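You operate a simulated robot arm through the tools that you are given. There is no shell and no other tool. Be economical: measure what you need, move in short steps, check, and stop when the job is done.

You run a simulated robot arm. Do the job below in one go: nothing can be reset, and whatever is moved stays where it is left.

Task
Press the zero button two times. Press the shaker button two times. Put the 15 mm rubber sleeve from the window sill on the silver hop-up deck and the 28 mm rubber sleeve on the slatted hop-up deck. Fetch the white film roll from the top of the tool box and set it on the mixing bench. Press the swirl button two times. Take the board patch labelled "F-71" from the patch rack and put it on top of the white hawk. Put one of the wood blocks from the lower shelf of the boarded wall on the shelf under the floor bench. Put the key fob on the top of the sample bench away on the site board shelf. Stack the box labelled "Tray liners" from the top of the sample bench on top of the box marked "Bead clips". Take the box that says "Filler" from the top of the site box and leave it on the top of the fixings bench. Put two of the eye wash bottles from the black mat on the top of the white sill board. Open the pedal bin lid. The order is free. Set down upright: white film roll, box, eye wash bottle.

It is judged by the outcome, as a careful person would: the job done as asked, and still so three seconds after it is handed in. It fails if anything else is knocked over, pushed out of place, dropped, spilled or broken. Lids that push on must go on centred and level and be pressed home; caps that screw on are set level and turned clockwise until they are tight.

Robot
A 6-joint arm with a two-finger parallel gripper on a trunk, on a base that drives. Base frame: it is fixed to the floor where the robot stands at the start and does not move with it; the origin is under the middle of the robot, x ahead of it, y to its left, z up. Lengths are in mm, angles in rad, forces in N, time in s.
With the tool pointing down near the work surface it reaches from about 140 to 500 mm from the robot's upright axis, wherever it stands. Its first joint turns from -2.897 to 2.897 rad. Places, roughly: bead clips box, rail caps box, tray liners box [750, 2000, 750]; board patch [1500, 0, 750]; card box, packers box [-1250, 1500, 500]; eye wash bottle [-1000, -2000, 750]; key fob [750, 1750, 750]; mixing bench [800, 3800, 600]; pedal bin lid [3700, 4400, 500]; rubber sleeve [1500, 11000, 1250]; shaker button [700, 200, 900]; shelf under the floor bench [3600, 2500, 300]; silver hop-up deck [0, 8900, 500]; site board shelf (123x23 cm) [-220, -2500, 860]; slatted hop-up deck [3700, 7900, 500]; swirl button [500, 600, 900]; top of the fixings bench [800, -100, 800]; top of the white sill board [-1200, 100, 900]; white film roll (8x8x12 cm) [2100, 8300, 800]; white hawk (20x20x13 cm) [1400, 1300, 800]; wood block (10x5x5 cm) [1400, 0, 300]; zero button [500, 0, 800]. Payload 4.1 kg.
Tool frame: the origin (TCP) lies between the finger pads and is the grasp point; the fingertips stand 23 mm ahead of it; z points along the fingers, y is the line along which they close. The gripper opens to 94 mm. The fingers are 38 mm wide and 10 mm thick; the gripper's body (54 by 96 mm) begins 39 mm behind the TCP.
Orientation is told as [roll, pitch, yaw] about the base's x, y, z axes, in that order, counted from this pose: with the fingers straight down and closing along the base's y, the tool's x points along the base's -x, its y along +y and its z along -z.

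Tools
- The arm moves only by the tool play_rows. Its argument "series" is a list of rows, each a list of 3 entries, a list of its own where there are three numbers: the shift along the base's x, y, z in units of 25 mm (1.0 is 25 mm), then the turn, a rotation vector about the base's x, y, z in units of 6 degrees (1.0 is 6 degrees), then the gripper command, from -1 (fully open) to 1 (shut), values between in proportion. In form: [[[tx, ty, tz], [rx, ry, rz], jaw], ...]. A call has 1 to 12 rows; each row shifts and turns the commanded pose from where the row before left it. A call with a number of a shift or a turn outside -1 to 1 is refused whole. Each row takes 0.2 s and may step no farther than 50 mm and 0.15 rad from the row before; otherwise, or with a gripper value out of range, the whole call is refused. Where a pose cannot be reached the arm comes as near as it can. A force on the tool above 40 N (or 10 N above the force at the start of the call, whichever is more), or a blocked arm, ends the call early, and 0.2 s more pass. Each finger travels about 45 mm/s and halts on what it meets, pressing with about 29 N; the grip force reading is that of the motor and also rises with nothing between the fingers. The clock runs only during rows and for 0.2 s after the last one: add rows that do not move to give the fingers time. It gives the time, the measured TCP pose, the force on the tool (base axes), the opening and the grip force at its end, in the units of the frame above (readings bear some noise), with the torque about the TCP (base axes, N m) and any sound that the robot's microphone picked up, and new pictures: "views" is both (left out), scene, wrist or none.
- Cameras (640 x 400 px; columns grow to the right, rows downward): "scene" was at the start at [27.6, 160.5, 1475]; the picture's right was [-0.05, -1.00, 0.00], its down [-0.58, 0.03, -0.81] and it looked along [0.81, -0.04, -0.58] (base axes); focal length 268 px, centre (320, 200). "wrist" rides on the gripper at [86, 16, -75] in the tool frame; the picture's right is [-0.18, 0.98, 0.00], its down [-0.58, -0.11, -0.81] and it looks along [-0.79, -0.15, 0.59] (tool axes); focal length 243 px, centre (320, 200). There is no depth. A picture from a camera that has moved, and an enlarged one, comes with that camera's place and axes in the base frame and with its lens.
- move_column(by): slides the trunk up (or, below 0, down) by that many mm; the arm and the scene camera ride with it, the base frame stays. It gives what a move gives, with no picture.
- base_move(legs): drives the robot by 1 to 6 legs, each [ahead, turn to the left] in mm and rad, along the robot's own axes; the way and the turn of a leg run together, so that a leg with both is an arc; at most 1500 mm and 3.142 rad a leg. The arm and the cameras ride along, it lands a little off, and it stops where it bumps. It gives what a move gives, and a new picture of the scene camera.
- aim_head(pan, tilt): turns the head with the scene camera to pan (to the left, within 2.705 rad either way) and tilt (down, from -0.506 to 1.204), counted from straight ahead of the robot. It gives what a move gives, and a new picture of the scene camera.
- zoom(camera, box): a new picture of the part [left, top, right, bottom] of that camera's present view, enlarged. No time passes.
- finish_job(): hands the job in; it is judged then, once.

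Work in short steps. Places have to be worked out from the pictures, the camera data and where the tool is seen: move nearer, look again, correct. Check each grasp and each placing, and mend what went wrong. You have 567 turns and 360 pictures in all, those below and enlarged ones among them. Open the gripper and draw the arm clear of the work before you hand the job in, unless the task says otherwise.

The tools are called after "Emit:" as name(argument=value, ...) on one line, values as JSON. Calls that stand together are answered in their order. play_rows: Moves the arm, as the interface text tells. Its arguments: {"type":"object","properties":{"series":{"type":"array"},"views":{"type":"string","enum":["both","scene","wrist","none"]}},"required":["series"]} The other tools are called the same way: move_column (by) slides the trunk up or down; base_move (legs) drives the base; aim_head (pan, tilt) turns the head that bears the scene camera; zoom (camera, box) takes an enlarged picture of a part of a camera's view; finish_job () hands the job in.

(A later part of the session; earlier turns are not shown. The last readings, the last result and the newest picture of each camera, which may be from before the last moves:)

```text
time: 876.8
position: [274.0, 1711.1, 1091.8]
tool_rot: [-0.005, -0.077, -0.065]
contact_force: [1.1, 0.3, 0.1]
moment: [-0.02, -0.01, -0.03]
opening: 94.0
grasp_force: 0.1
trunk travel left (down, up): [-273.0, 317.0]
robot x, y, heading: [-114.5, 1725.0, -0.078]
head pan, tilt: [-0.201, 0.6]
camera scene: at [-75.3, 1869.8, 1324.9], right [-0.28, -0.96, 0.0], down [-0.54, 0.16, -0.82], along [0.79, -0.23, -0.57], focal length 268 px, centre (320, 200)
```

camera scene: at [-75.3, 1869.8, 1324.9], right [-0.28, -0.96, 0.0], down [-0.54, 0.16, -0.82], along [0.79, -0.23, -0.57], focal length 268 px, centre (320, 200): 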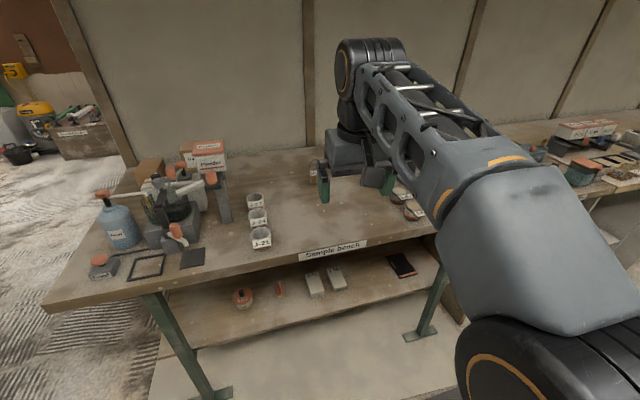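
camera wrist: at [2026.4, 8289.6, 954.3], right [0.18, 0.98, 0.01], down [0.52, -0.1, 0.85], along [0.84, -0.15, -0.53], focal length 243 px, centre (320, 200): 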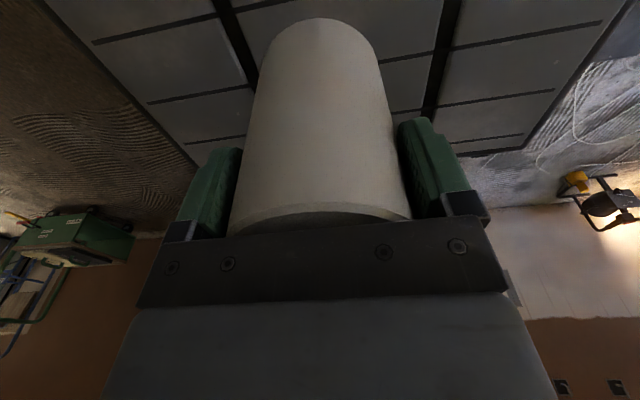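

Emit:
base_move(legs=[[0, -0.27], [240, 0], [0, 0.35]])

Emit:
aim_head(pan=0.0, tilt=0.6)

Emit:
zoom(camera="wrist", box=[0, 0, 640, 400])

```text
time: 880.6
position: [500.9, 1659.2, 1093.2]
tool_rot: [-0.006, -0.078, 0.014]
contact_force: [-0.3, -0.4, -0.1]
moment: [0.01, -0.02, 0.05]
opening: 94.1
grasp_force: 0.0
trunk travel left (down, up): [-273.0, 317.0]
robot x, y, heading: [108.7, 1642.2, -0.003]
head pan, tilt: [-0.201, 0.6]
camera scene: at [139.0, 1789.1, 1324.9], right [-0.2, -0.98, 0.0], down [-0.55, 0.11, -0.83], along [0.81, -0.16, -0.56], focal length 268 px, centre (320, 200)
```

scene: 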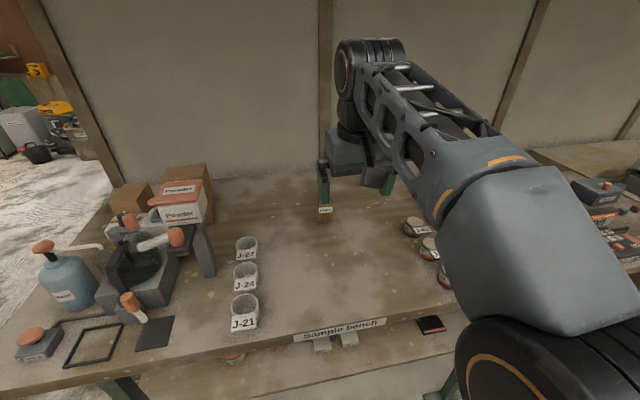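

```text
time: 881.4
position: [499.3, 1658.4, 1092.0]
tool_rot: [-0.004, -0.078, 0.015]
contact_force: [-0.5, -0.7, -1.2]
moment: [0.0, -0.01, 0.01]
opening: 94.0
grasp_force: 0.0
trunk travel left (down, up): [-273.0, 317.0]
robot x, y, heading: [109.7, 1643.4, 0.001]
head pan, tilt: [0.0, 0.6]
camera scene: at [140.7, 1806.6, 1324.9], right [0.0, -1.0, 0.0], down [-0.56, 0.0, -0.83], along [0.83, 0.0, -0.56], focal length 268 px, centre (320, 200)
```

scene: 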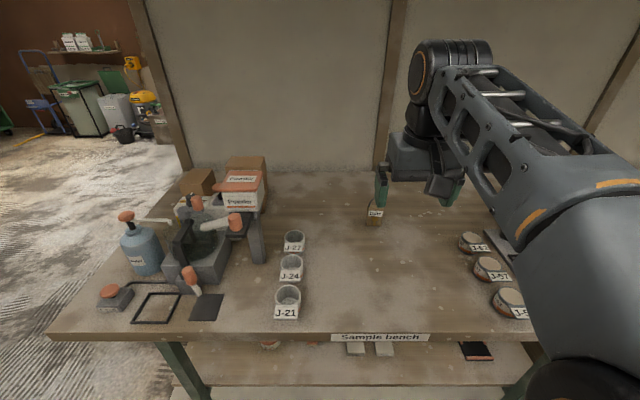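

```text
1.00 times, centred on (320, 200) of wrist (not enlarged: the box is as wide or as high as the picture)
camera zoom: at [407.8, 1674.3, 1160.0], right [0.17, 0.99, 0.01], down [0.52, -0.1, 0.85], along [0.84, -0.14, -0.53], focal length 243 px, centre (320, 200)
```

zoom: 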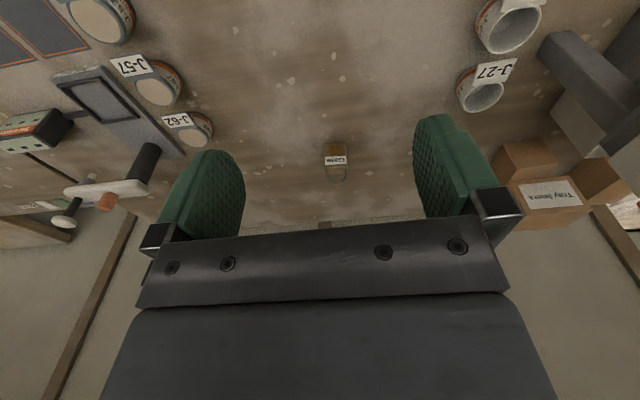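

Fob ≈[800,1641,820]. I lower the trunk so the arm can stretch out level, then tilt forward and extend.

Emit:
move_column(by=-200)

Emit:
play_rows(series=[[[1, -0.1, 0.2], [0, -0.7, 0], -1], [[1, -0.1, 0.2], [0, -0.7, 0], -1], [[1, -0.1, 0.2], [0, -0.7, 0], -1], [[1, -0.1, 0], [0, -0.7, 0], -1], [[1, -0.1, 0], [0, -0.7, 0], -1], [[1, -0.1, 0], [0, -0.7, 0], -1], [[1, -0.1, 0], [0, -0.7, 0], -1], [[1, 0, 0], [0, -0.5, 0], -1], [[0.6, 0, 0], [0, 0, 0], -1]], views="both")

```text
time: 883.5
position: [499.3, 1658.5, 891.9]
tool_rot: [-0.004, -0.078, 0.015]
contact_force: [-0.3, -0.4, 0.1]
moment: [0.0, -0.01, -0.02]
opening: 94.0
grasp_force: 0.1
trunk travel left (down, up): [-73.0, 517.0]
robot x, y, heading: [113.4, 1640.4, -0.001]
head pan, tilt: [0.0, 0.6]
```

```text
time: 885.5
position: [714.8, 1640.2, 907.3]
tool_rot: [-0.017, -0.644, 0.018]
contact_force: [-1.0, -0.9, 0.8]
moment: [0.0, -0.03, 0.02]
opening: 94.1
grasp_force: 0.0
trunk travel left (down, up): [-73.0, 517.0]
robot x, y, heading: [110.0, 1643.4, -0.002]
head pan, tilt: [0.0, 0.6]
camera scene: at [140.6, 1806.7, 1124.9], right [0.0, -1.0, 0.0], down [-0.56, 0.0, -0.83], along [0.83, 0.0, -0.56], focal length 268 px, centre (320, 200)
camera wrist: at [600.8, 1655.8, 914.7], right [0.14, 0.99, 0.1], down [-0.02, -0.1, 1.0], along [0.99, -0.14, 0.0], focal length 243 px, centre (320, 200)
```

scene: 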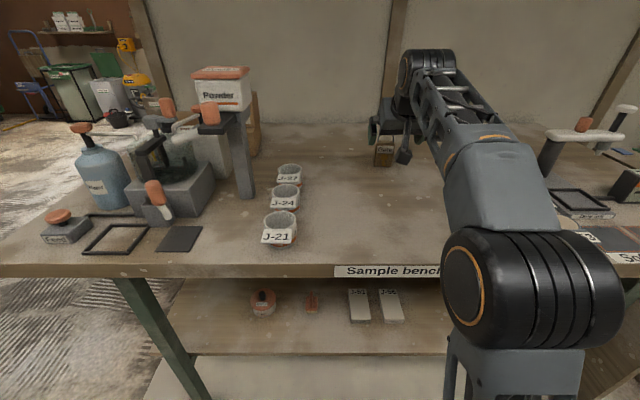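
wrist: 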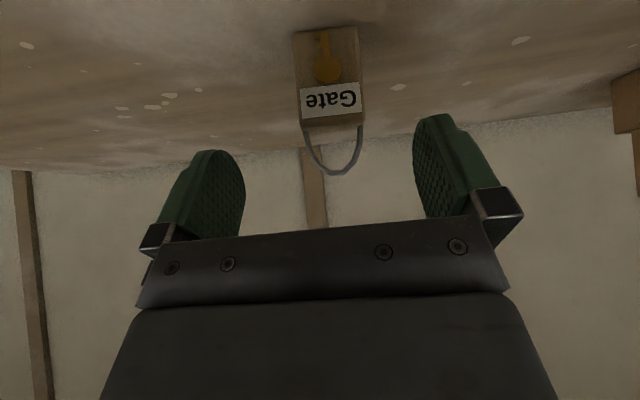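

Clear view of the fob: ~45 mm wide, standing at ≈[782,1645], top z≈860 with ring to ≈893. I line up along the finger direction.

Emit:
play_rows(series=[[[0.76, 0.2, 0.66], [0, 0, 0], -1], [[0.54, 0, -0.72], [0, 0, 0], -1], [[0.54, 0, -0.72], [0, 0, 0], -1], [[0, 0, 0], [0, 0, 0], -1]], views="both")

Emit:
zoom(camera="scene", box=[350, 80, 450, 190])

```text
time: 886.5
position: [759.8, 1646.6, 885.3]
tool_rot: [-0.015, -0.643, 0.02]
contact_force: [0.0, 0.2, 0.2]
moment: [-0.01, -0.02, 0.01]
opening: 94.0
grasp_force: 0.1
trunk travel left (down, up): [-73.0, 517.0]
robot x, y, heading: [111.4, 1642.0, 0.006]
head pan, tilt: [0.0, 0.6]
camera scene: at [140.8, 1806.7, 1124.9], right [0.0, -1.0, 0.0], down [-0.56, 0.0, -0.83], along [0.83, 0.0, -0.56], focal length 268 px, centre (320, 200)
camera wrist: at [646.9, 1661.9, 894.7], right [0.14, 0.99, 0.1], down [-0.02, -0.1, 1.0], along [0.99, -0.14, 0.0], focal length 243 px, centre (320, 200)
```

scene: 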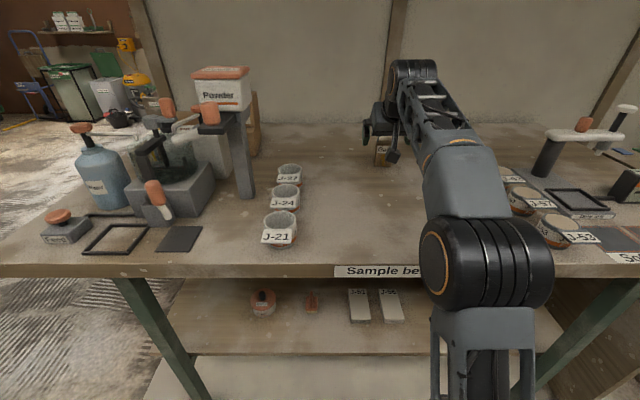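
wrist: 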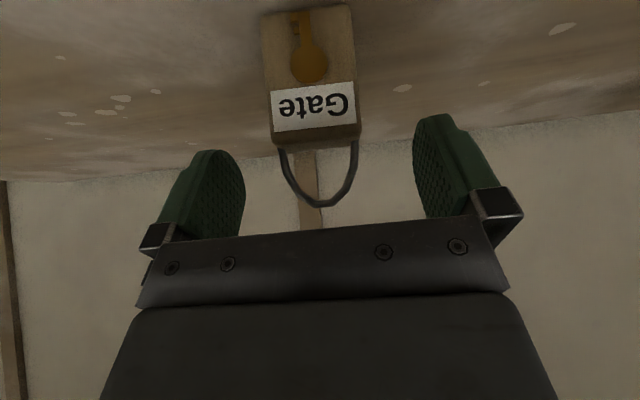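

```text
3.64 times, centred on (400, 135) of scene
camera zoom: at [140.8, 1806.7, 1124.9], right [0.0, -1.0, 0.0], down [-0.56, 0.0, -0.83], along [0.83, 0.0, -0.56], focal length 976 px, centre (29, 436)
```

zoom: 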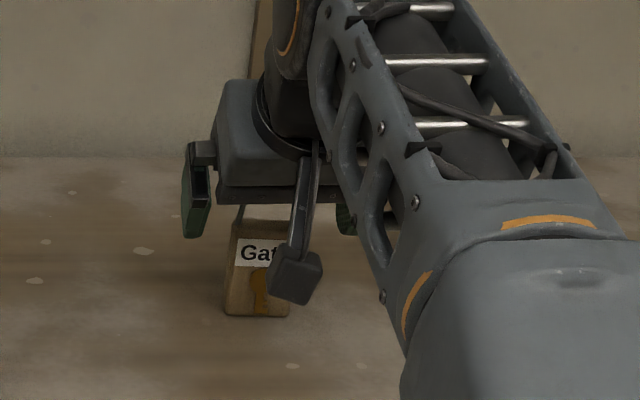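

Face at x≈770, y≈1647, well centred. Advance the last ~43 mm along the finger axis and close.

Emit:
play_rows(series=[[[0.35, 0, -0.45], [0, 0, 0], -1], [[0.35, 0, -0.45], [0, 0, 0], -1], [[0.34, 0, -0.44], [0, 0, 0], -1], [[0, 0, 0], [0, 0, 0], 0.3], [[0, 0, 0], [0, 0, 0], 1], [[0, 0, 0], [0, 0, 0], 1], [[0, 0, 0], [0, 0, 0], 1], [[0, 0, 0], [0, 0, 0], 1], [[0, 0, 0], [0, 0, 0], 1]], views="wrist")

Emit:
play_rows(series=[[[0, 0, 0.2], [0, 0, 0], 1], [[0, 0, 0.4], [0, 0, 0], 1], [[0, 0, 0.8], [0, 0, 0], 1], [[0, 0, 1], [0, 0, 0], 1], [[-0.5, 0, 1], [0, 0, 0], 1]], views="wrist")

```text
time: 888.5
position: [786.7, 1645.9, 856.9]
tool_rot: [-0.015, -0.646, 0.02]
contact_force: [0.8, -5.4, 21.4]
moment: [-0.08, -0.09, -0.18]
opening: 46.4
grasp_force: 28.9
trunk travel left (down, up): [-73.0, 517.0]
robot x, y, heading: [113.2, 1641.7, -0.004]
head pan, tilt: [0.0, 0.6]
camera wrist: at [672.2, 1661.3, 864.1], right [0.14, 0.99, 0.1], down [-0.02, -0.1, 1.0], along [0.99, -0.14, 0.01], focal length 243 px, centre (320, 200)
```

wrist: 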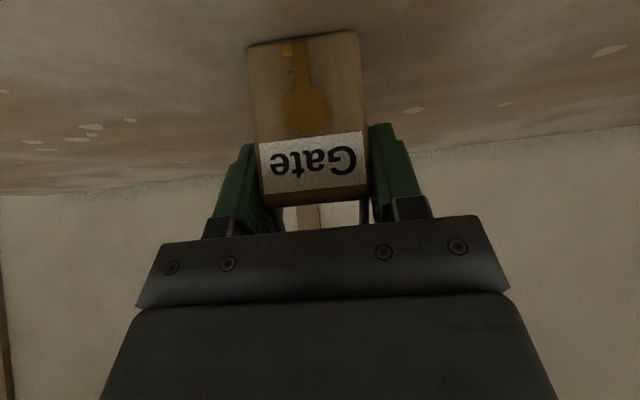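

```text
time: 889.7
position: [767.8, 1646.1, 934.0]
tool_rot: [-0.015, -0.642, 0.018]
contact_force: [0.3, -0.1, -0.7]
moment: [-0.01, -0.01, 0.01]
opening: 45.5
grasp_force: 28.8
out of reach, approached as far as the arm can: row 4, 5
trunk travel left (down, up): [-73.0, 517.0]
robot x, y, heading: [109.9, 1642.6, -0.004]
head pan, tilt: [0.0, 0.6]
camera wrist: at [653.2, 1661.8, 941.8], right [0.14, 0.99, 0.1], down [-0.02, -0.1, 1.0], along [0.99, -0.14, 0.0], focal length 243 px, centre (320, 200)
```

wrist: 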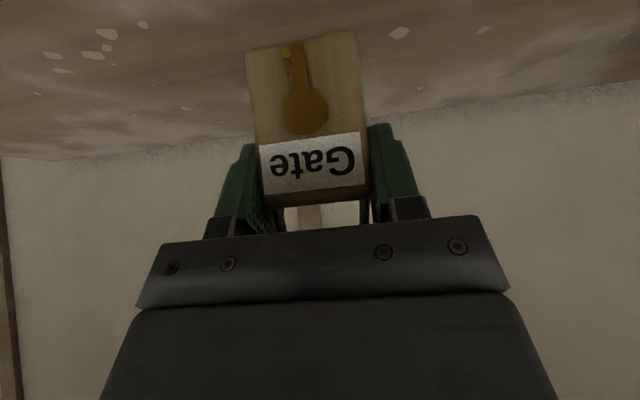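

Fob held. Retract, raise the trunk and drive south to the site board shelf at ≈[-220,-2500,860].

Emit:
move_column(by=250)

Emit:
play_rows(series=[[[-1, 0, 0], [0, 0.5, 0], 1], [[-1, 0, 0], [0, 0.5, 0], 1], [[-1, 0, 0], [0, 0.5, 0], 1], [[-1, 0, 0], [0, 0.5, 0], 1], [[-1, 0, 0], [0, 0.5, 0], 1], [[-1, 0, 0], [0, 0.5, 0], 1], [[-1, 0, 0], [0, 0.5, 0], 1], [[-1, 0, 0], [0, 0.5, 0], 1], [[-1, 0, 0], [0, 0.5, 0], 1], [[-1, 0, 0], [0, 0.5, 0], 1], [[0, 0, 0], [0, 0.5, 0], 1]], views="none")

Emit:
base_move(legs=[[-150, 0], [0, -1.545], [1500, 0], [1500, 0]])

Emit:
aim_head(pan=0.0, tilt=0.5)

```text
time: 892.3
position: [767.6, 1646.7, 1183.3]
tool_rot: [-0.015, -0.642, 0.018]
contact_force: [0.2, -0.2, -1.6]
moment: [-0.01, 0.01, 0.03]
opening: 45.8
grasp_force: 28.8
trunk travel left (down, up): [-323.0, 267.0]
robot x, y, heading: [114.4, 1638.8, -0.001]
head pan, tilt: [0.0, 0.6]
```

```text
time: 894.7
position: [517.0, 1647.1, 1184.1]
tool_rot: [-0.005, -0.067, 0.016]
contact_force: [0.3, 0.0, -0.9]
moment: [0.0, -0.03, 0.02]
opening: 45.3
grasp_force: 29.0
trunk travel left (down, up): [-323.0, 267.0]
robot x, y, heading: [111.6, 1642.9, -0.002]
head pan, tilt: [0.0, 0.6]
```

```text
time: 914.0
position: [85.7, -1789.3, 1185.0]
tool_rot: [-0.005, -0.066, -1.52]
contact_force: [-0.1, 0.4, -0.6]
moment: [-0.02, -0.02, -0.01]
opening: 45.4
grasp_force: 28.8
trunk travel left (down, up): [-323.0, 267.0]
robot x, y, heading: [67.3, -1385.0, -1.536]
head pan, tilt: [0.0, 0.6]
camera scene: at [233.1, -1409.9, 1374.9], right [-1.0, -0.03, 0.0], down [-0.02, 0.56, -0.83], along [0.03, -0.82, -0.56], focal length 268 px, centre (320, 200)
```

scene: 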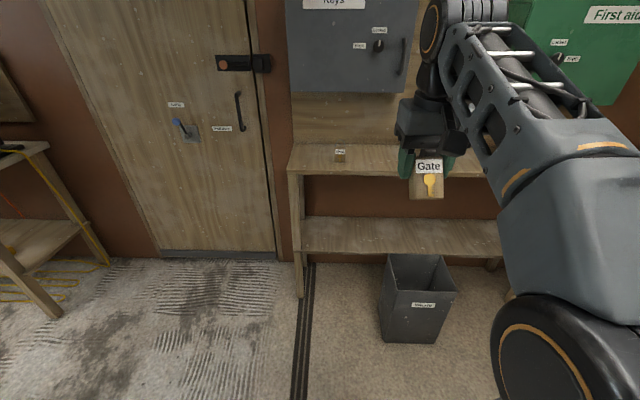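

```text
time: 914.7
position: [85.0, -1789.6, 1183.7]
tool_rot: [-0.006, -0.065, -1.519]
contact_force: [0.1, 0.5, -0.4]
moment: [0.02, 0.03, -0.01]
opening: 45.5
grasp_force: 28.7
trunk travel left (down, up): [-323.0, 267.0]
robot x, y, heading: [66.1, -1387.1, -1.536]
head pan, tilt: [0.0, 0.499]
camera scene: at [233.2, -1412.5, 1384.0], right [-1.0, -0.03, 0.0], down [-0.02, 0.48, -0.88], along [0.03, -0.88, -0.48], focal length 268 px, centre (320, 200)
```

scene: 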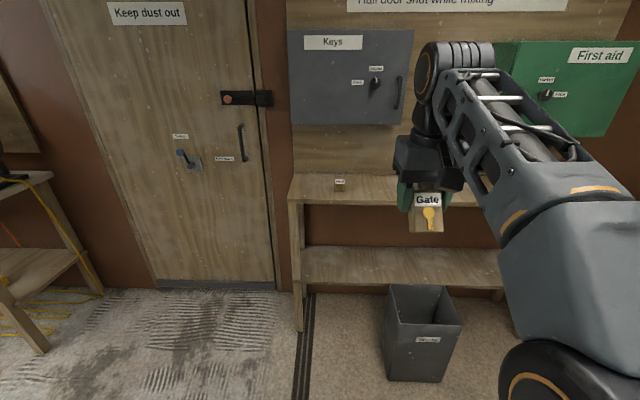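

Shelf: front y≈-2395, rear -2630, z≈860, a small fob at x≈180. A bin stands at x≈-45…-330, so I come in at x≈260.

Emit:
base_move(legs=[[0, 0.272], [643, 0], [0, -0.307], [20, 0]])

Emit:
aim_head(pan=0.0, tilt=0.7)

```text
time: 920.5
position: [263.3, -2411.7, 1185.9]
tool_rot: [-0.005, -0.067, -1.55]
contact_force: [-0.5, 0.8, -0.3]
moment: [-0.02, 0.01, 0.0]
opening: 45.6
grasp_force: 28.7
trunk travel left (down, up): [-323.0, 267.0]
robot x, y, heading: [256.1, -2004.3, -1.566]
head pan, tilt: [0.0, 0.499]
camera scene: at [423.6, -2039.8, 1384.0], right [-1.0, 0.0, 0.0], down [0.0, 0.48, -0.88], along [0.0, -0.88, -0.48], focal length 268 px, centre (320, 200)
```

scene: 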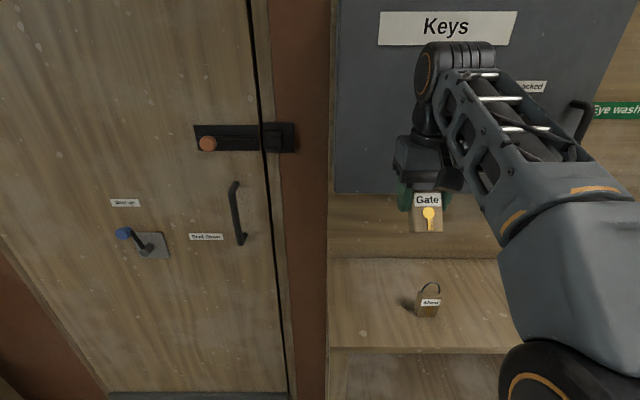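

```text
time: 921.2
position: [264.2, -2411.3, 1184.3]
tool_rot: [-0.007, -0.067, -1.552]
contact_force: [0.5, -0.4, -0.7]
moment: [0.02, 0.01, -0.02]
opening: 45.5
grasp_force: 29.2
trunk travel left (down, up): [-323.0, 267.0]
robot x, y, heading: [256.9, -2007.4, -1.566]
head pan, tilt: [0.0, 0.7]
camera scene: at [423.6, -2033.8, 1366.3], right [-1.0, 0.0, 0.0], down [0.0, 0.64, -0.77], along [0.0, -0.77, -0.64], focal length 268 px, centre (320, 200)
```

scene: 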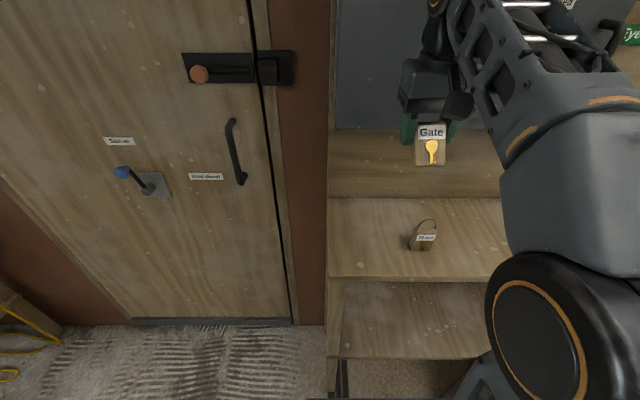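

The other fob is at [169,-2477]; I'll set ours at ≈[55,-2470] with the same forward tilt used for picking. Move laterally and tilt while high, then lower.

Emit:
play_rows(series=[[[-0.9, -0.1, 0], [-0.6, 0, 0], 1], [[-0.9, -0.1, 0], [-0.6, 0, 0], 1], [[-0.9, -0.1, 0], [-0.6, 0, 0], 1], [[-0.9, -0.1, 0], [-0.6, 0, 0], 1], [[-0.9, -0.2, 0], [-0.6, 0, 0], 1], [[-0.9, -0.3, 0], [-0.6, 0, 0], 1], [[-0.9, -0.3, 0], [-0.6, 0, 0], 1], [[-0.9, -0.4, 0], [-0.6, 0, 0], 1], [[-0.9, -0.4, 0], [-0.7, 0, 0], 1]], views="none")

Emit:
move_column(by=-210)

Emit:
aim_head(pan=-0.3, tilt=0.6)

```text
time: 923.2
position: [61.1, -2463.8, 1186.0]
tool_rot: [-0.02, -0.642, -1.547]
contact_force: [1.2, 0.6, -0.3]
moment: [0.0, 0.0, 0.0]
opening: 45.7
grasp_force: 28.8
trunk travel left (down, up): [-323.0, 267.0]
robot x, y, heading: [256.2, -2005.1, -1.566]
head pan, tilt: [0.0, 0.7]
```

```text
time: 925.5
position: [62.5, -2463.0, 976.6]
tool_rot: [-0.017, -0.641, -1.55]
contact_force: [-0.1, -0.5, -1.4]
moment: [0.01, 0.02, 0.01]
opening: 45.3
grasp_force: 28.6
trunk travel left (down, up): [-113.0, 477.0]
robot x, y, heading: [259.3, -2006.2, -1.57]
head pan, tilt: [0.0, 0.7]
```

```text
time: 926.3
position: [62.1, -2463.4, 974.5]
tool_rot: [-0.017, -0.643, -1.547]
contact_force: [-0.2, -0.3, -1.2]
moment: [0.0, -0.02, 0.02]
opening: 45.4
grasp_force: 28.6
trunk travel left (down, up): [-113.0, 477.0]
robot x, y, heading: [256.8, -2009.0, -1.565]
head pan, tilt: [-0.3, 0.6]
camera scene: at [397.4, -2033.4, 1164.9], right [-0.96, 0.29, 0.0], down [0.17, 0.54, -0.82], along [-0.24, -0.79, -0.57], focal length 268 px, centre (320, 200)
```

scene: 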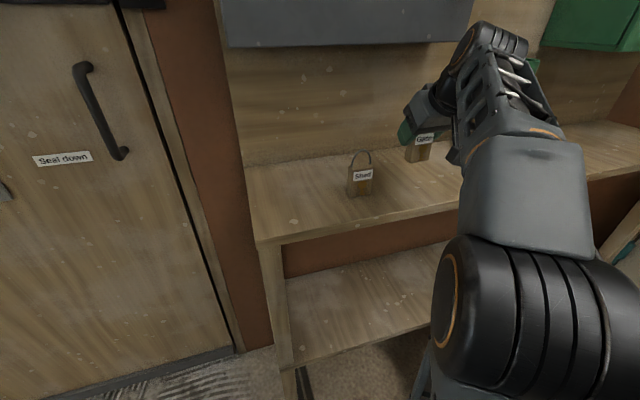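

Good, clear of the other fob ("Store/Shed"). I lower slowly to the shelf.

Emit:
play_rows(series=[[[0, 0, -0.5], [0, 0, 0], 1], [[0, 0, -0.5], [0, 0, 0], 1], [[0, 0, -0.4], [0, 0, 0], 1], [[0, 0, -0.2], [0, 0, 0], 1], [[0, 0, -0.2], [0, 0, 0], 1], [[0, 0, -0.15], [0, 0, 0], 1], [[0, 0, -0.15], [0, 0, 0], 1], [[0, 0, -0.15], [0, 0, 0], 1], [[0, 0, -0.15], [0, 0, 0], 1], [[0, 0, -0.15], [0, 0, 0], 1], [[0, 0, -0.15], [0, 0, 0], 1], [[0, 0, -0.15], [0, 0, 0], 1]], views="scene")

```text
time: 928.7
position: [60.9, -2463.1, 916.0]
tool_rot: [-0.031, -0.663, -1.546]
contact_force: [-0.4, 1.4, 11.2]
moment: [0.05, -0.32, 0.03]
opening: 45.7
grasp_force: 29.4
trunk travel left (down, up): [-113.0, 477.0]
robot x, y, heading: [257.7, -2009.5, -1.574]
head pan, tilt: [-0.3, 0.6]
stopped in row 12: the force on the tool passed its limit at 44 N (the readings are from after the stop); the commanded pose is now the measured one
camera scene: at [397.6, -2032.8, 1164.7], right [-0.96, 0.29, 0.0], down [0.17, 0.54, -0.83], along [-0.24, -0.79, -0.56], focal length 268 px, centre (320, 200)
```

scene: 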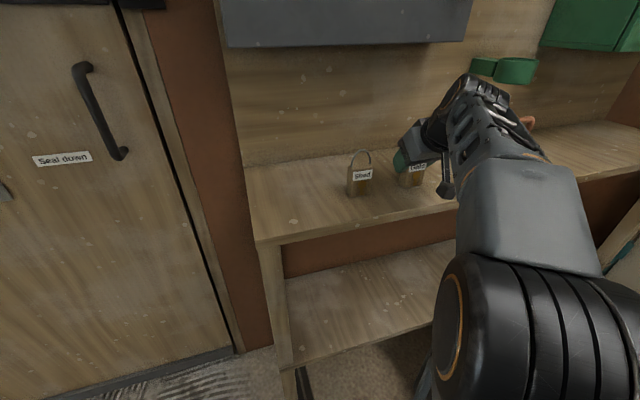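

Touchdown. Release and withdraw along the finger axis.

Emit:
play_rows(series=[[[0, 0, 0.05], [0.1, 0, 0], 1], [[0, 0, 0.03], [0, 0, 0], 0.6], [[0, 0, 0], [0, 0, 0], 0.1], [[0, 0, 0], [0, 0, 0], -0.4], [[0, 0, 0], [0, 0, 0], -0.7], [[0, 0, 0], [0, 0, 0], -0.7], [[0, 0.4, 0.53], [0, 0, 0], -0.7], [[0, 0.6, 0.8], [0, 0, 0], -0.7], [[0, 0.6, 0.8], [0, 0, 0], -1], [[0, 0.6, 0.8], [0, 0, 0], -1], [[0, 0.6, 0.8], [0, 0, 0], -1]], views="both")

```text
time: 931.1
position: [63.8, -2391.9, 1008.1]
tool_rot: [-0.027, -0.644, -1.544]
contact_force: [-0.4, -0.4, -0.1]
moment: [0.01, 0.02, 0.0]
opening: 94.0
grasp_force: 0.1
trunk travel left (down, up): [-113.0, 477.0]
robot x, y, heading: [258.1, -2006.7, -1.568]
head pan, tilt: [-0.3, 0.6]
camera scene: at [397.3, -2033.6, 1164.9], right [-0.96, 0.29, 0.0], down [0.17, 0.54, -0.83], along [-0.24, -0.79, -0.57], focal length 268 px, centre (320, 200)
camera wrist: at [77.8, -2277.9, 1015.7], right [0.99, -0.14, 0.09], down [-0.09, 0.02, 1.0], along [-0.14, -0.99, 0.01], focal length 243 px, centre (320, 200)
```

scene: 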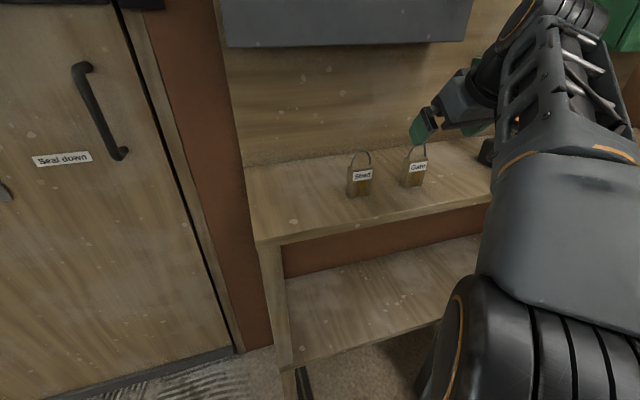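
wrist: 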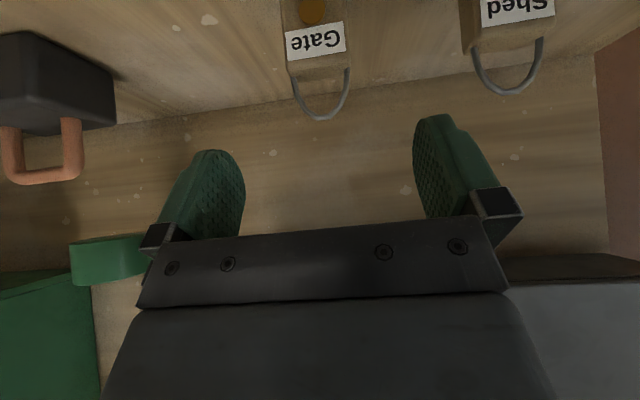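

Fob placed. Next the eye wash bottles at ≈[-1000,-2000]. Back off, tuck, and drive west to look.

Emit:
base_move(legs=[[-250, 0]])

Emit:
play_rows(series=[[[0.4, 0.4, 0.5], [0.9, 0, 0], -1], [[0.4, 0.4, 0.5], [0.9, 0, 0], -1], [[0.4, 0.4, 0.5], [0.9, 0, 0], -1], [[0.4, 0.4, 0.5], [0.9, 0, 0], -1], [[0.4, 0.4, 0.5], [0.9, 0, 0], -1], [[0.4, 0.2, 0.5], [0.9, 0, 0], -1], [[0.4, 0, 0.5], [0.6, 0, 0], -1]], views="none")

Emit:
base_move(legs=[[0, -1.571], [520, 0]])

Emit:
aim_head(pan=0.3, tilt=0.6)

```text
time: 933.0
position: [60.1, -2141.3, 1008.7]
tool_rot: [-0.026, -0.646, -1.545]
contact_force: [0.3, -0.1, 1.2]
moment: [0.01, -0.01, 0.0]
opening: 93.7
grasp_force: 0.1
trunk travel left (down, up): [-113.0, 477.0]
robot x, y, heading: [253.7, -1756.1, -1.567]
head pan, tilt: [-0.3, 0.6]
camera scene: at [396.9, -1781.9, 1164.9], right [-0.96, 0.29, 0.0], down [0.17, 0.54, -0.83], along [-0.24, -0.79, -0.56], focal length 268 px, centre (320, 200)
```

scene: 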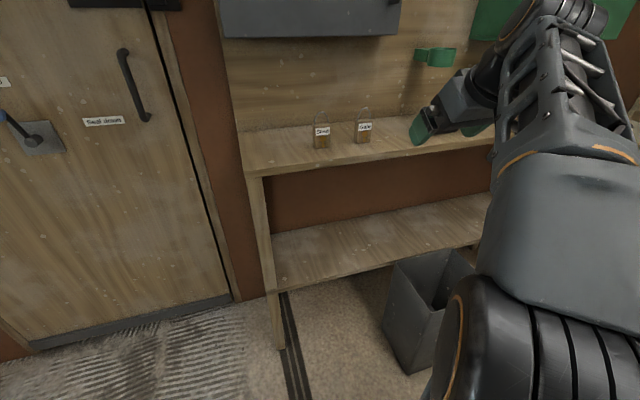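

```text
time: 934.5
position: [135.2, -2082.9, 1002.1]
tool_rot: [-0.014, -0.018, -1.551]
contact_force: [0.0, 0.3, 0.4]
moment: [0.0, -0.02, -0.02]
opening: 93.9
grasp_force: 0.0
out of reach, approached as far as the arm can: row 5, 6, 7
trunk travel left (down, up): [-113.0, 477.0]
robot x, y, heading: [257.3, -1757.7, -1.573]
head pan, tilt: [-0.3, 0.6]
```

```text
time: 941.4
position: [-595.1, -1663.8, 1003.3]
tool_rot: [-0.014, -0.021, -3.088]
contact_force: [-0.4, 1.2, -0.6]
moment: [-0.02, 0.01, 0.02]
opening: 94.0
grasp_force: 0.0
trunk travel left (down, up): [-113.0, 477.0]
robot x, y, heading: [-265.4, -1771.1, -3.106]
head pan, tilt: [-0.3, 0.6]
camera scene: at [-283.7, -1916.1, 1164.9], right [0.26, 0.97, 0.0], down [0.55, -0.15, -0.83], along [-0.8, 0.22, -0.56], focal length 268 px, centre (320, 200)
```

scene: 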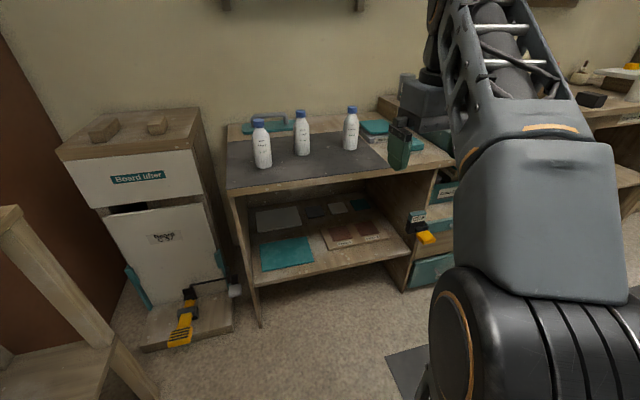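

```text
time: 942.4
position: [-595.6, -1663.0, 1001.9]
tool_rot: [-0.015, -0.023, -3.087]
contact_force: [-0.7, 0.5, 0.8]
moment: [0.01, 0.02, 0.03]
opening: 94.0
grasp_force: 0.0
trunk travel left (down, up): [-113.0, 477.0]
robot x, y, heading: [-264.3, -1774.0, -3.101]
head pan, tilt: [0.3, 0.6]
camera scene: at [-281.9, -1968.3, 1164.9], right [-0.33, 0.94, 0.0], down [0.53, 0.19, -0.83], along [-0.78, -0.27, -0.56], focal length 268 px, centre (320, 200)
```

scene: 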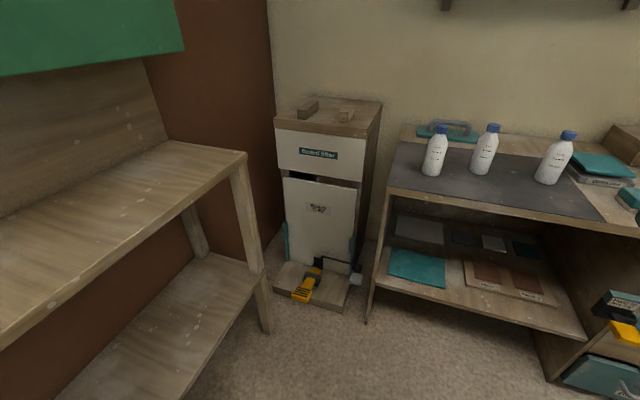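

Three bottles: A ≈[-1056,-1889], B ≈[-1107,-1752], C ≈[-1109,-1583], mat z≈785, ~147 mm tall, ø~57. I'll take A and B with a forward-tilted grip. First position the base.

Emit:
base_move(legs=[[0, 0.327], [242, 0], [0, -0.367]])

Emit:
play_rows(series=[[[-0.7, -1, -0.3], [0, 0.85, -0.5], -1], [[-0.7, -1, -0.3], [0, 0.85, 0], -1], [[-0.7, -1, -0.3], [0, 0.85, 0], -1], [[-0.7, -1, -0.3], [0, 0.85, 0], -1], [[-0.7, -0.8, -0.3], [0, 0.85, 0], -1], [[-0.7, 0, -0.3], [0, 0.85, 0], -1], [[0, 0, -0.3], [0, 0.85, 0], -1], [[0, 0, -0.3], [0, 0.85, 0], -1], [[0, 0, 0], [0, 0.85, 0], -1], [[0, 0, 0], [0, 0.75, 0], -1]], views="both")

```text
time: 946.3
position: [-819.9, -1738.6, 1002.9]
tool_rot: [-0.015, -0.022, -3.125]
contact_force: [0.4, 0.0, -0.8]
moment: [-0.02, 0.01, 0.01]
opening: 93.8
grasp_force: 0.0
trunk travel left (down, up): [-113.0, 477.0]
robot x, y, heading: [-495.4, -1859.4, 3.144]
head pan, tilt: [0.3, 0.6]
camera scene: at [-518.6, -2055.3, 1164.9], right [-0.29, 0.96, 0.0], down [0.54, 0.17, -0.83], along [-0.79, -0.24, -0.56], focal length 268 px, centre (320, 200)
```

scene: 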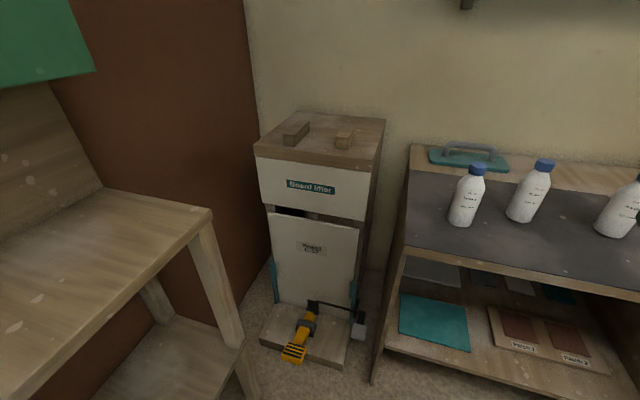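

```text
time: 948.5
position: [-924.8, -1859.0, 943.7]
tool_rot: [0.029, -0.903, 3.082]
contact_force: [-0.1, 0.9, -0.1]
moment: [-0.01, 0.0, -0.02]
opening: 93.9
grasp_force: 0.0
trunk travel left (down, up): [-113.0, 477.0]
robot x, y, heading: [-492.0, -1861.4, 3.138]
head pan, tilt: [0.3, 0.6]
camera scene: at [-518.7, -2055.3, 1164.9], right [-0.29, 0.96, 0.0], down [0.54, 0.17, -0.83], along [-0.79, -0.24, -0.56], focal length 268 px, centre (320, 200)
camera wrist: at [-814.3, -1879.0, 922.6], right [-0.15, -0.98, 0.16], down [0.28, 0.12, 0.95], along [-0.95, 0.19, 0.25], focal length 243 px, centre (320, 200)
```

scene: 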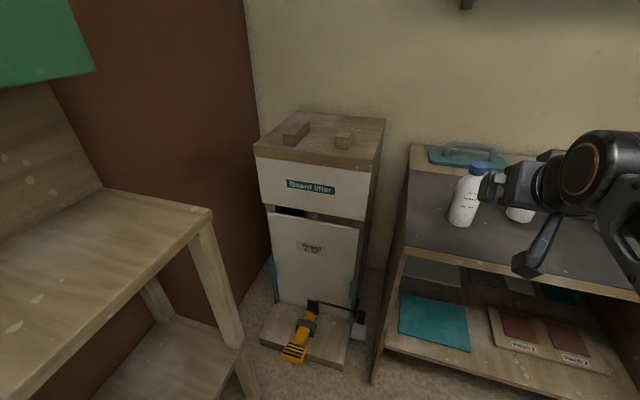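
wrist: 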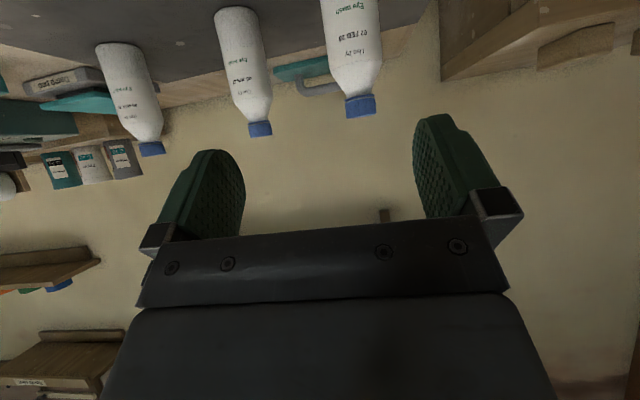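

Refined: A=[-1101,-1884], B=[-1143,-1749], cap tops z≈910, mat ≈772. Move to a pre-grasp for A.

Emit:
play_rows(series=[[[-0.96, -0.25, -0.43], [0, 0, 0], -1], [[-0.96, -0.25, -0.43], [0, 0, 0], -1], [[-0.96, -0.25, -0.43], [0, 0, 0], -1], [[-0.96, -0.25, -0.43], [0, 0, 0], -1], [[0, 0, 0], [0, 0, 0], -1]], views="both")

```text
time: 949.7
position: [-1021.7, -1884.8, 900.5]
tool_rot: [0.027, -0.901, 3.083]
contact_force: [-0.2, -0.3, -0.1]
moment: [-0.03, 0.0, 0.04]
opening: 93.8
grasp_force: 0.0
trunk travel left (down, up): [-113.0, 477.0]
robot x, y, heading: [-495.4, -1861.3, 3.138]
head pan, tilt: [0.3, 0.6]
camera scene: at [-518.6, -2055.3, 1164.9], right [-0.29, 0.96, 0.0], down [0.54, 0.17, -0.83], along [-0.79, -0.24, -0.56], focal length 268 px, centre (320, 200)
camera wrist: at [-909.9, -1906.1, 878.5], right [-0.15, -0.98, 0.16], down [0.27, 0.12, 0.95], along [-0.95, 0.19, 0.25], focal length 243 px, centre (320, 200)
```

scene: 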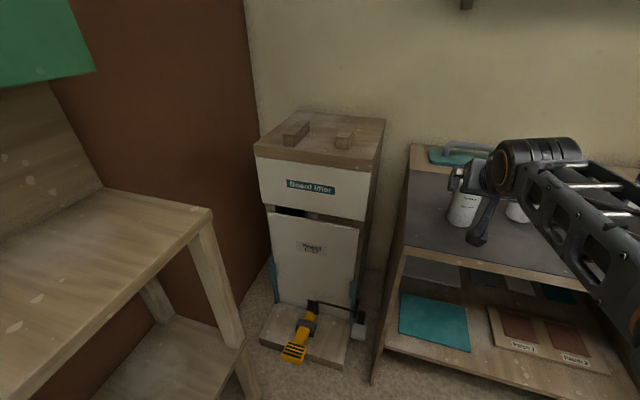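
wrist: 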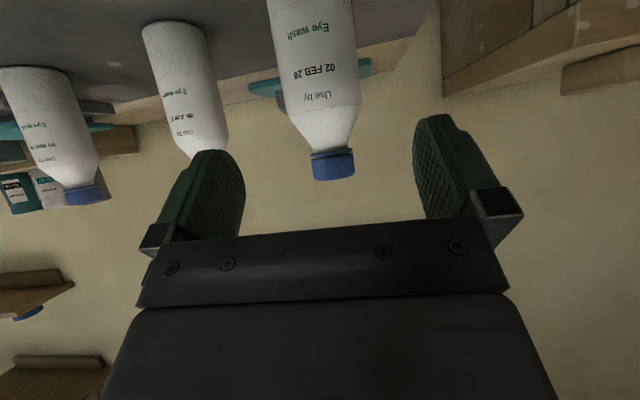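

Centred on bottle A. Advance along the finger axis and grip.

Emit:
play_rows(series=[[[-0.7, 0, -0.56], [0, 0, 0], -1], [[-0.7, 0, -0.56], [0, 0, 0], -1], [[-0.7, 0, -0.56], [0, 0, 0], -1], [[-0.7, 0, -0.56], [0, 0, 0], -1], [[0, 0, 0], [0, 0, 0], -1]], views="wrist")

```text
time: 950.9
position: [-1090.7, -1883.6, 844.1]
tool_rot: [0.027, -0.901, 3.084]
contact_force: [0.5, 0.7, 0.7]
moment: [-0.02, 0.03, 0.0]
opening: 93.7
grasp_force: 0.0
trunk travel left (down, up): [-113.0, 477.0]
robot x, y, heading: [-493.0, -1861.6, 3.143]
head pan, tilt: [0.3, 0.6]
camera wrist: at [-979.4, -1904.1, 822.8], right [-0.15, -0.98, 0.16], down [0.27, 0.12, 0.95], along [-0.95, 0.19, 0.25], focal length 243 px, centre (320, 200)
```

wrist: 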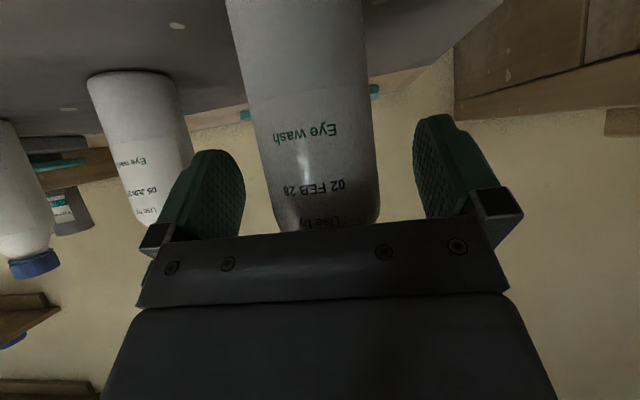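

Emit:
play_rows(series=[[[0, 0, 0], [0, 0, 0], 0.2], [[0, 0, 0], [0, 0, 0], 1], [[0, 0, 0], [0, 0, 0], 1], [[0, 0, 0], [0, 0, 0], 1], [[0, 0, 0], [0, 0, 0], 1], [[0, 0, 0], [0, 0, 0], 1], [[0, 0, 0.1], [0, 0, 0], 1], [[0, 0, 0.2], [0, 0, 0], 1], [[0, 0, 0.4], [0, 0, 0], 1], [[0, 0, 0.6], [0, 0, 0], 1], [[0.2, 0, 0.8], [0, 0, 0], 1], [[0.6, 0, 0.6], [0, 0, 0], 1]], views="both")

```text
time: 953.5
position: [-1069.9, -1884.0, 911.3]
tool_rot: [0.03, -0.9, 3.082]
contact_force: [-0.2, -0.9, -2.6]
moment: [-0.03, 0.0, 0.01]
opening: 52.9
grasp_force: 29.2
trunk travel left (down, up): [-113.0, 477.0]
robot x, y, heading: [-494.6, -1855.1, 3.139]
head pan, tilt: [0.3, 0.6]
camera scene: at [-519.0, -2055.4, 1164.9], right [-0.29, 0.96, 0.0], down [0.54, 0.17, -0.82], along [-0.79, -0.24, -0.57], focal length 268 px, centre (320, 200)
camera wrist: at [-959.3, -1903.7, 890.4], right [-0.15, -0.98, 0.16], down [0.27, 0.12, 0.95], along [-0.95, 0.19, 0.25], focal length 243 px, centre (320, 200)
```

scene: 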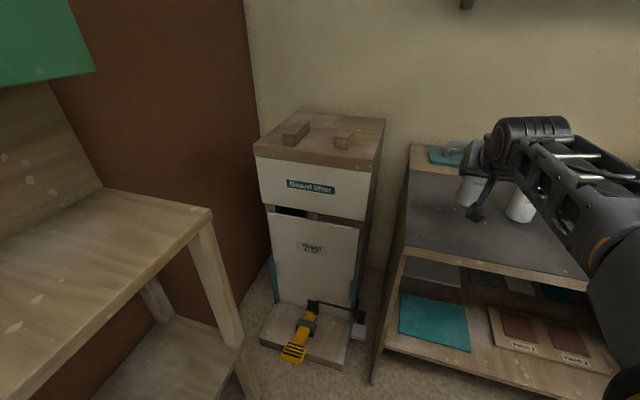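
wrist: 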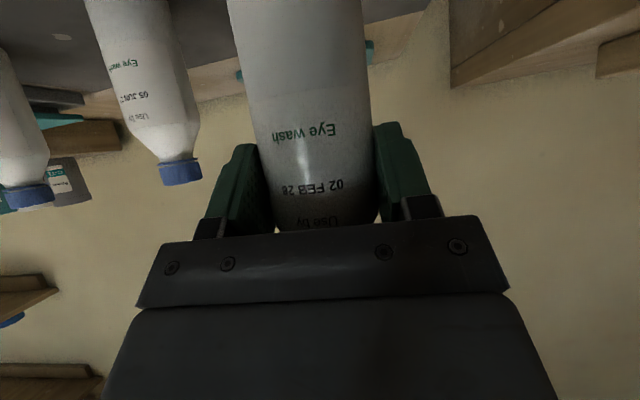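

Bottle A held. Back off, raise the trunk, and drive to face the white sill board at ≈[-1200,100].

Emit:
move_column(by=250)

Emit:
base_move(legs=[[-250, 0], [0, -1.571], [1480, 0], [480, 0], [0, 1.571]])

Emit:
aim_head(pan=0.1, tilt=0.6)

```text
time: 956.1
position: [-1071.1, -1884.3, 1161.1]
tool_rot: [0.029, -0.899, 3.083]
contact_force: [0.5, 0.1, -2.5]
moment: [-0.01, -0.03, -0.01]
opening: 53.0
grasp_force: 28.3
trunk travel left (down, up): [-363.0, 227.0]
robot x, y, heading: [-490.9, -1865.5, 3.142]
head pan, tilt: [0.3, 0.6]
```

```text
time: 959.1
position: [-809.6, -1760.2, 1159.6]
tool_rot: [0.03, -0.897, 2.868]
contact_force: [-0.2, 0.6, -2.6]
moment: [0.0, -0.03, 0.0]
opening: 53.0
grasp_force: 29.7
trunk travel left (down, up): [-363.0, 227.0]
robot x, y, heading: [-238.9, -1862.2, 2.929]
head pan, tilt: [0.3, 0.6]
stopped in leg 2: the robot was blocked; the commanded pose is now the measured one
camera scene: at [-306.2, -2045.8, 1414.9], right [-0.09, 1.0, 0.0], down [0.56, 0.05, -0.82], along [-0.82, -0.07, -0.57], focal length 268 px, centre (320, 200)
```

scene: 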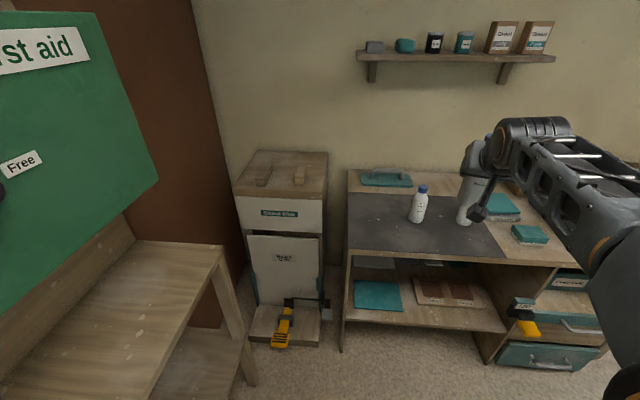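

```text
time: 959.8
position: [-808.9, -1758.3, 1161.2]
tool_rot: [0.03, -0.9, 2.868]
contact_force: [0.0, 0.4, -2.1]
moment: [0.03, 0.0, -0.02]
opening: 53.2
grasp_force: 28.7
trunk travel left (down, up): [-363.0, 227.0]
robot x, y, heading: [-238.8, -1859.0, 2.929]
head pan, tilt: [0.099, 0.6]
camera scene: at [-305.9, -2028.1, 1414.9], right [0.11, 0.99, 0.0], down [0.56, -0.06, -0.82], along [-0.82, 0.09, -0.57], focal length 268 px, centre (320, 200)
```

scene: 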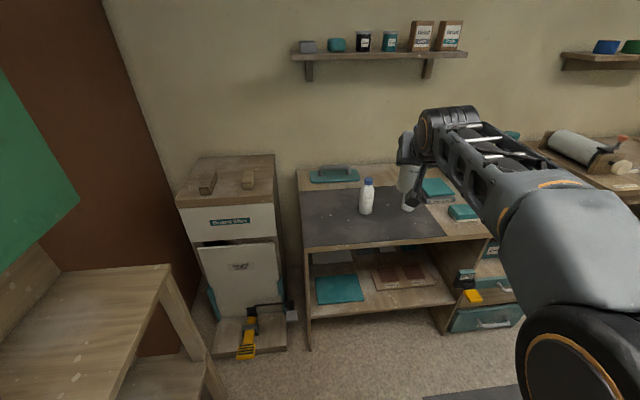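

The base's rear corner is against the waste bin. I undo the turn, back east, and take a wider route north.

Emit:
base_move(legs=[[0, 0.2], [-400, 0], [0, -1.155], [1042, 0], [0, -0.404], [960, 0]])

Emit:
base_move(legs=[[0, 1.571]])

Emit:
aim_head(pan=0.1, tilt=0.65)

```text
time: 976.8
position: [-289.2, 648.6, 1160.8]
tool_rot: [0.031, -0.899, 1.513]
contact_force: [0.4, 0.4, -3.1]
moment: [-0.02, 0.0, 0.01]
opening: 52.9
grasp_force: 28.5
trunk travel left (down, up): [-363.0, 227.0]
robot x, y, heading: [-267.3, 73.5, 1.573]
head pan, tilt: [0.099, 0.6]
camera scene: at [-442.6, 98.3, 1414.9], right [0.99, 0.1, 0.0], down [0.06, -0.56, -0.82], along [-0.08, 0.82, -0.57], focal length 268 px, centre (320, 200)
```

scene: 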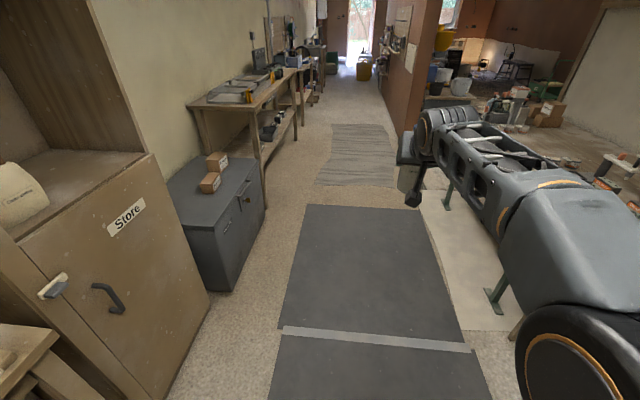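

```text
time: 981.0
position: [-844.1, 72.5, 1161.2]
tool_rot: [0.029, -0.899, 3.045]
contact_force: [1.1, 0.8, -2.8]
moment: [0.01, -0.01, 0.01]
opening: 53.0
grasp_force: 28.9
trunk travel left (down, up): [-363.0, 227.0]
robot x, y, heading: [-268.6, 71.0, 3.106]
head pan, tilt: [0.099, 0.6]
camera scene: at [-301.9, -103.7, 1414.9], right [-0.06, 1.0, 0.0], down [0.56, 0.04, -0.82], along [-0.82, -0.05, -0.57], focal length 268 px, centre (320, 200)
```

scene: 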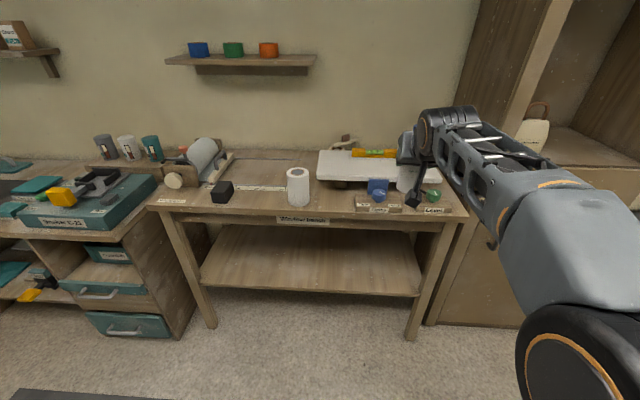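

```text
time: 981.6
position: [-844.0, 72.1, 1160.7]
tool_rot: [0.029, -0.898, 3.043]
contact_force: [-0.3, 0.4, -2.2]
moment: [-0.02, -0.04, -0.03]
opening: 53.0
grasp_force: 28.8
trunk travel left (down, up): [-363.0, 227.0]
robot x, y, heading: [-266.7, 75.5, 3.103]
head pan, tilt: [0.099, 0.649]
camera scene: at [-300.4, -103.6, 1410.6], right [-0.06, 1.0, 0.0], down [0.6, 0.04, -0.8], along [-0.8, -0.05, -0.6], focal length 268 px, centre (320, 200)
```

scene: 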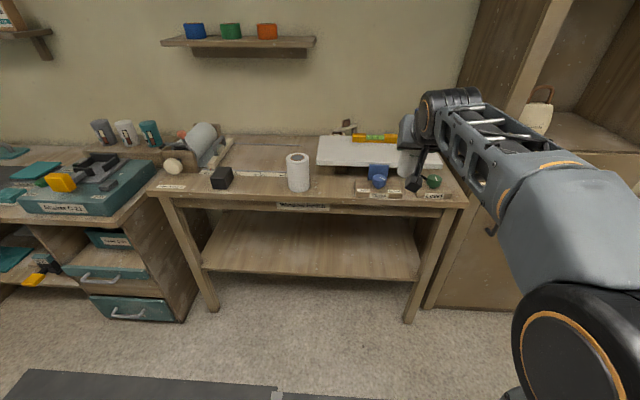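

Emit:
zoom(camera="scene", box=[270, 100, 470, 220])

```text
3.20 times, centred on (370, 160) of scene
camera zoom: at [-300.4, -103.6, 1410.6], right [-0.06, 1.0, 0.0], down [0.6, 0.04, -0.8], along [-0.8, -0.05, -0.6], focal length 859 px, centre (160, 328)
```

zoom: 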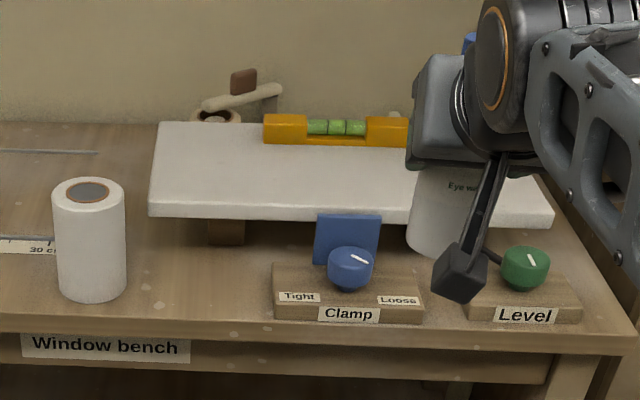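

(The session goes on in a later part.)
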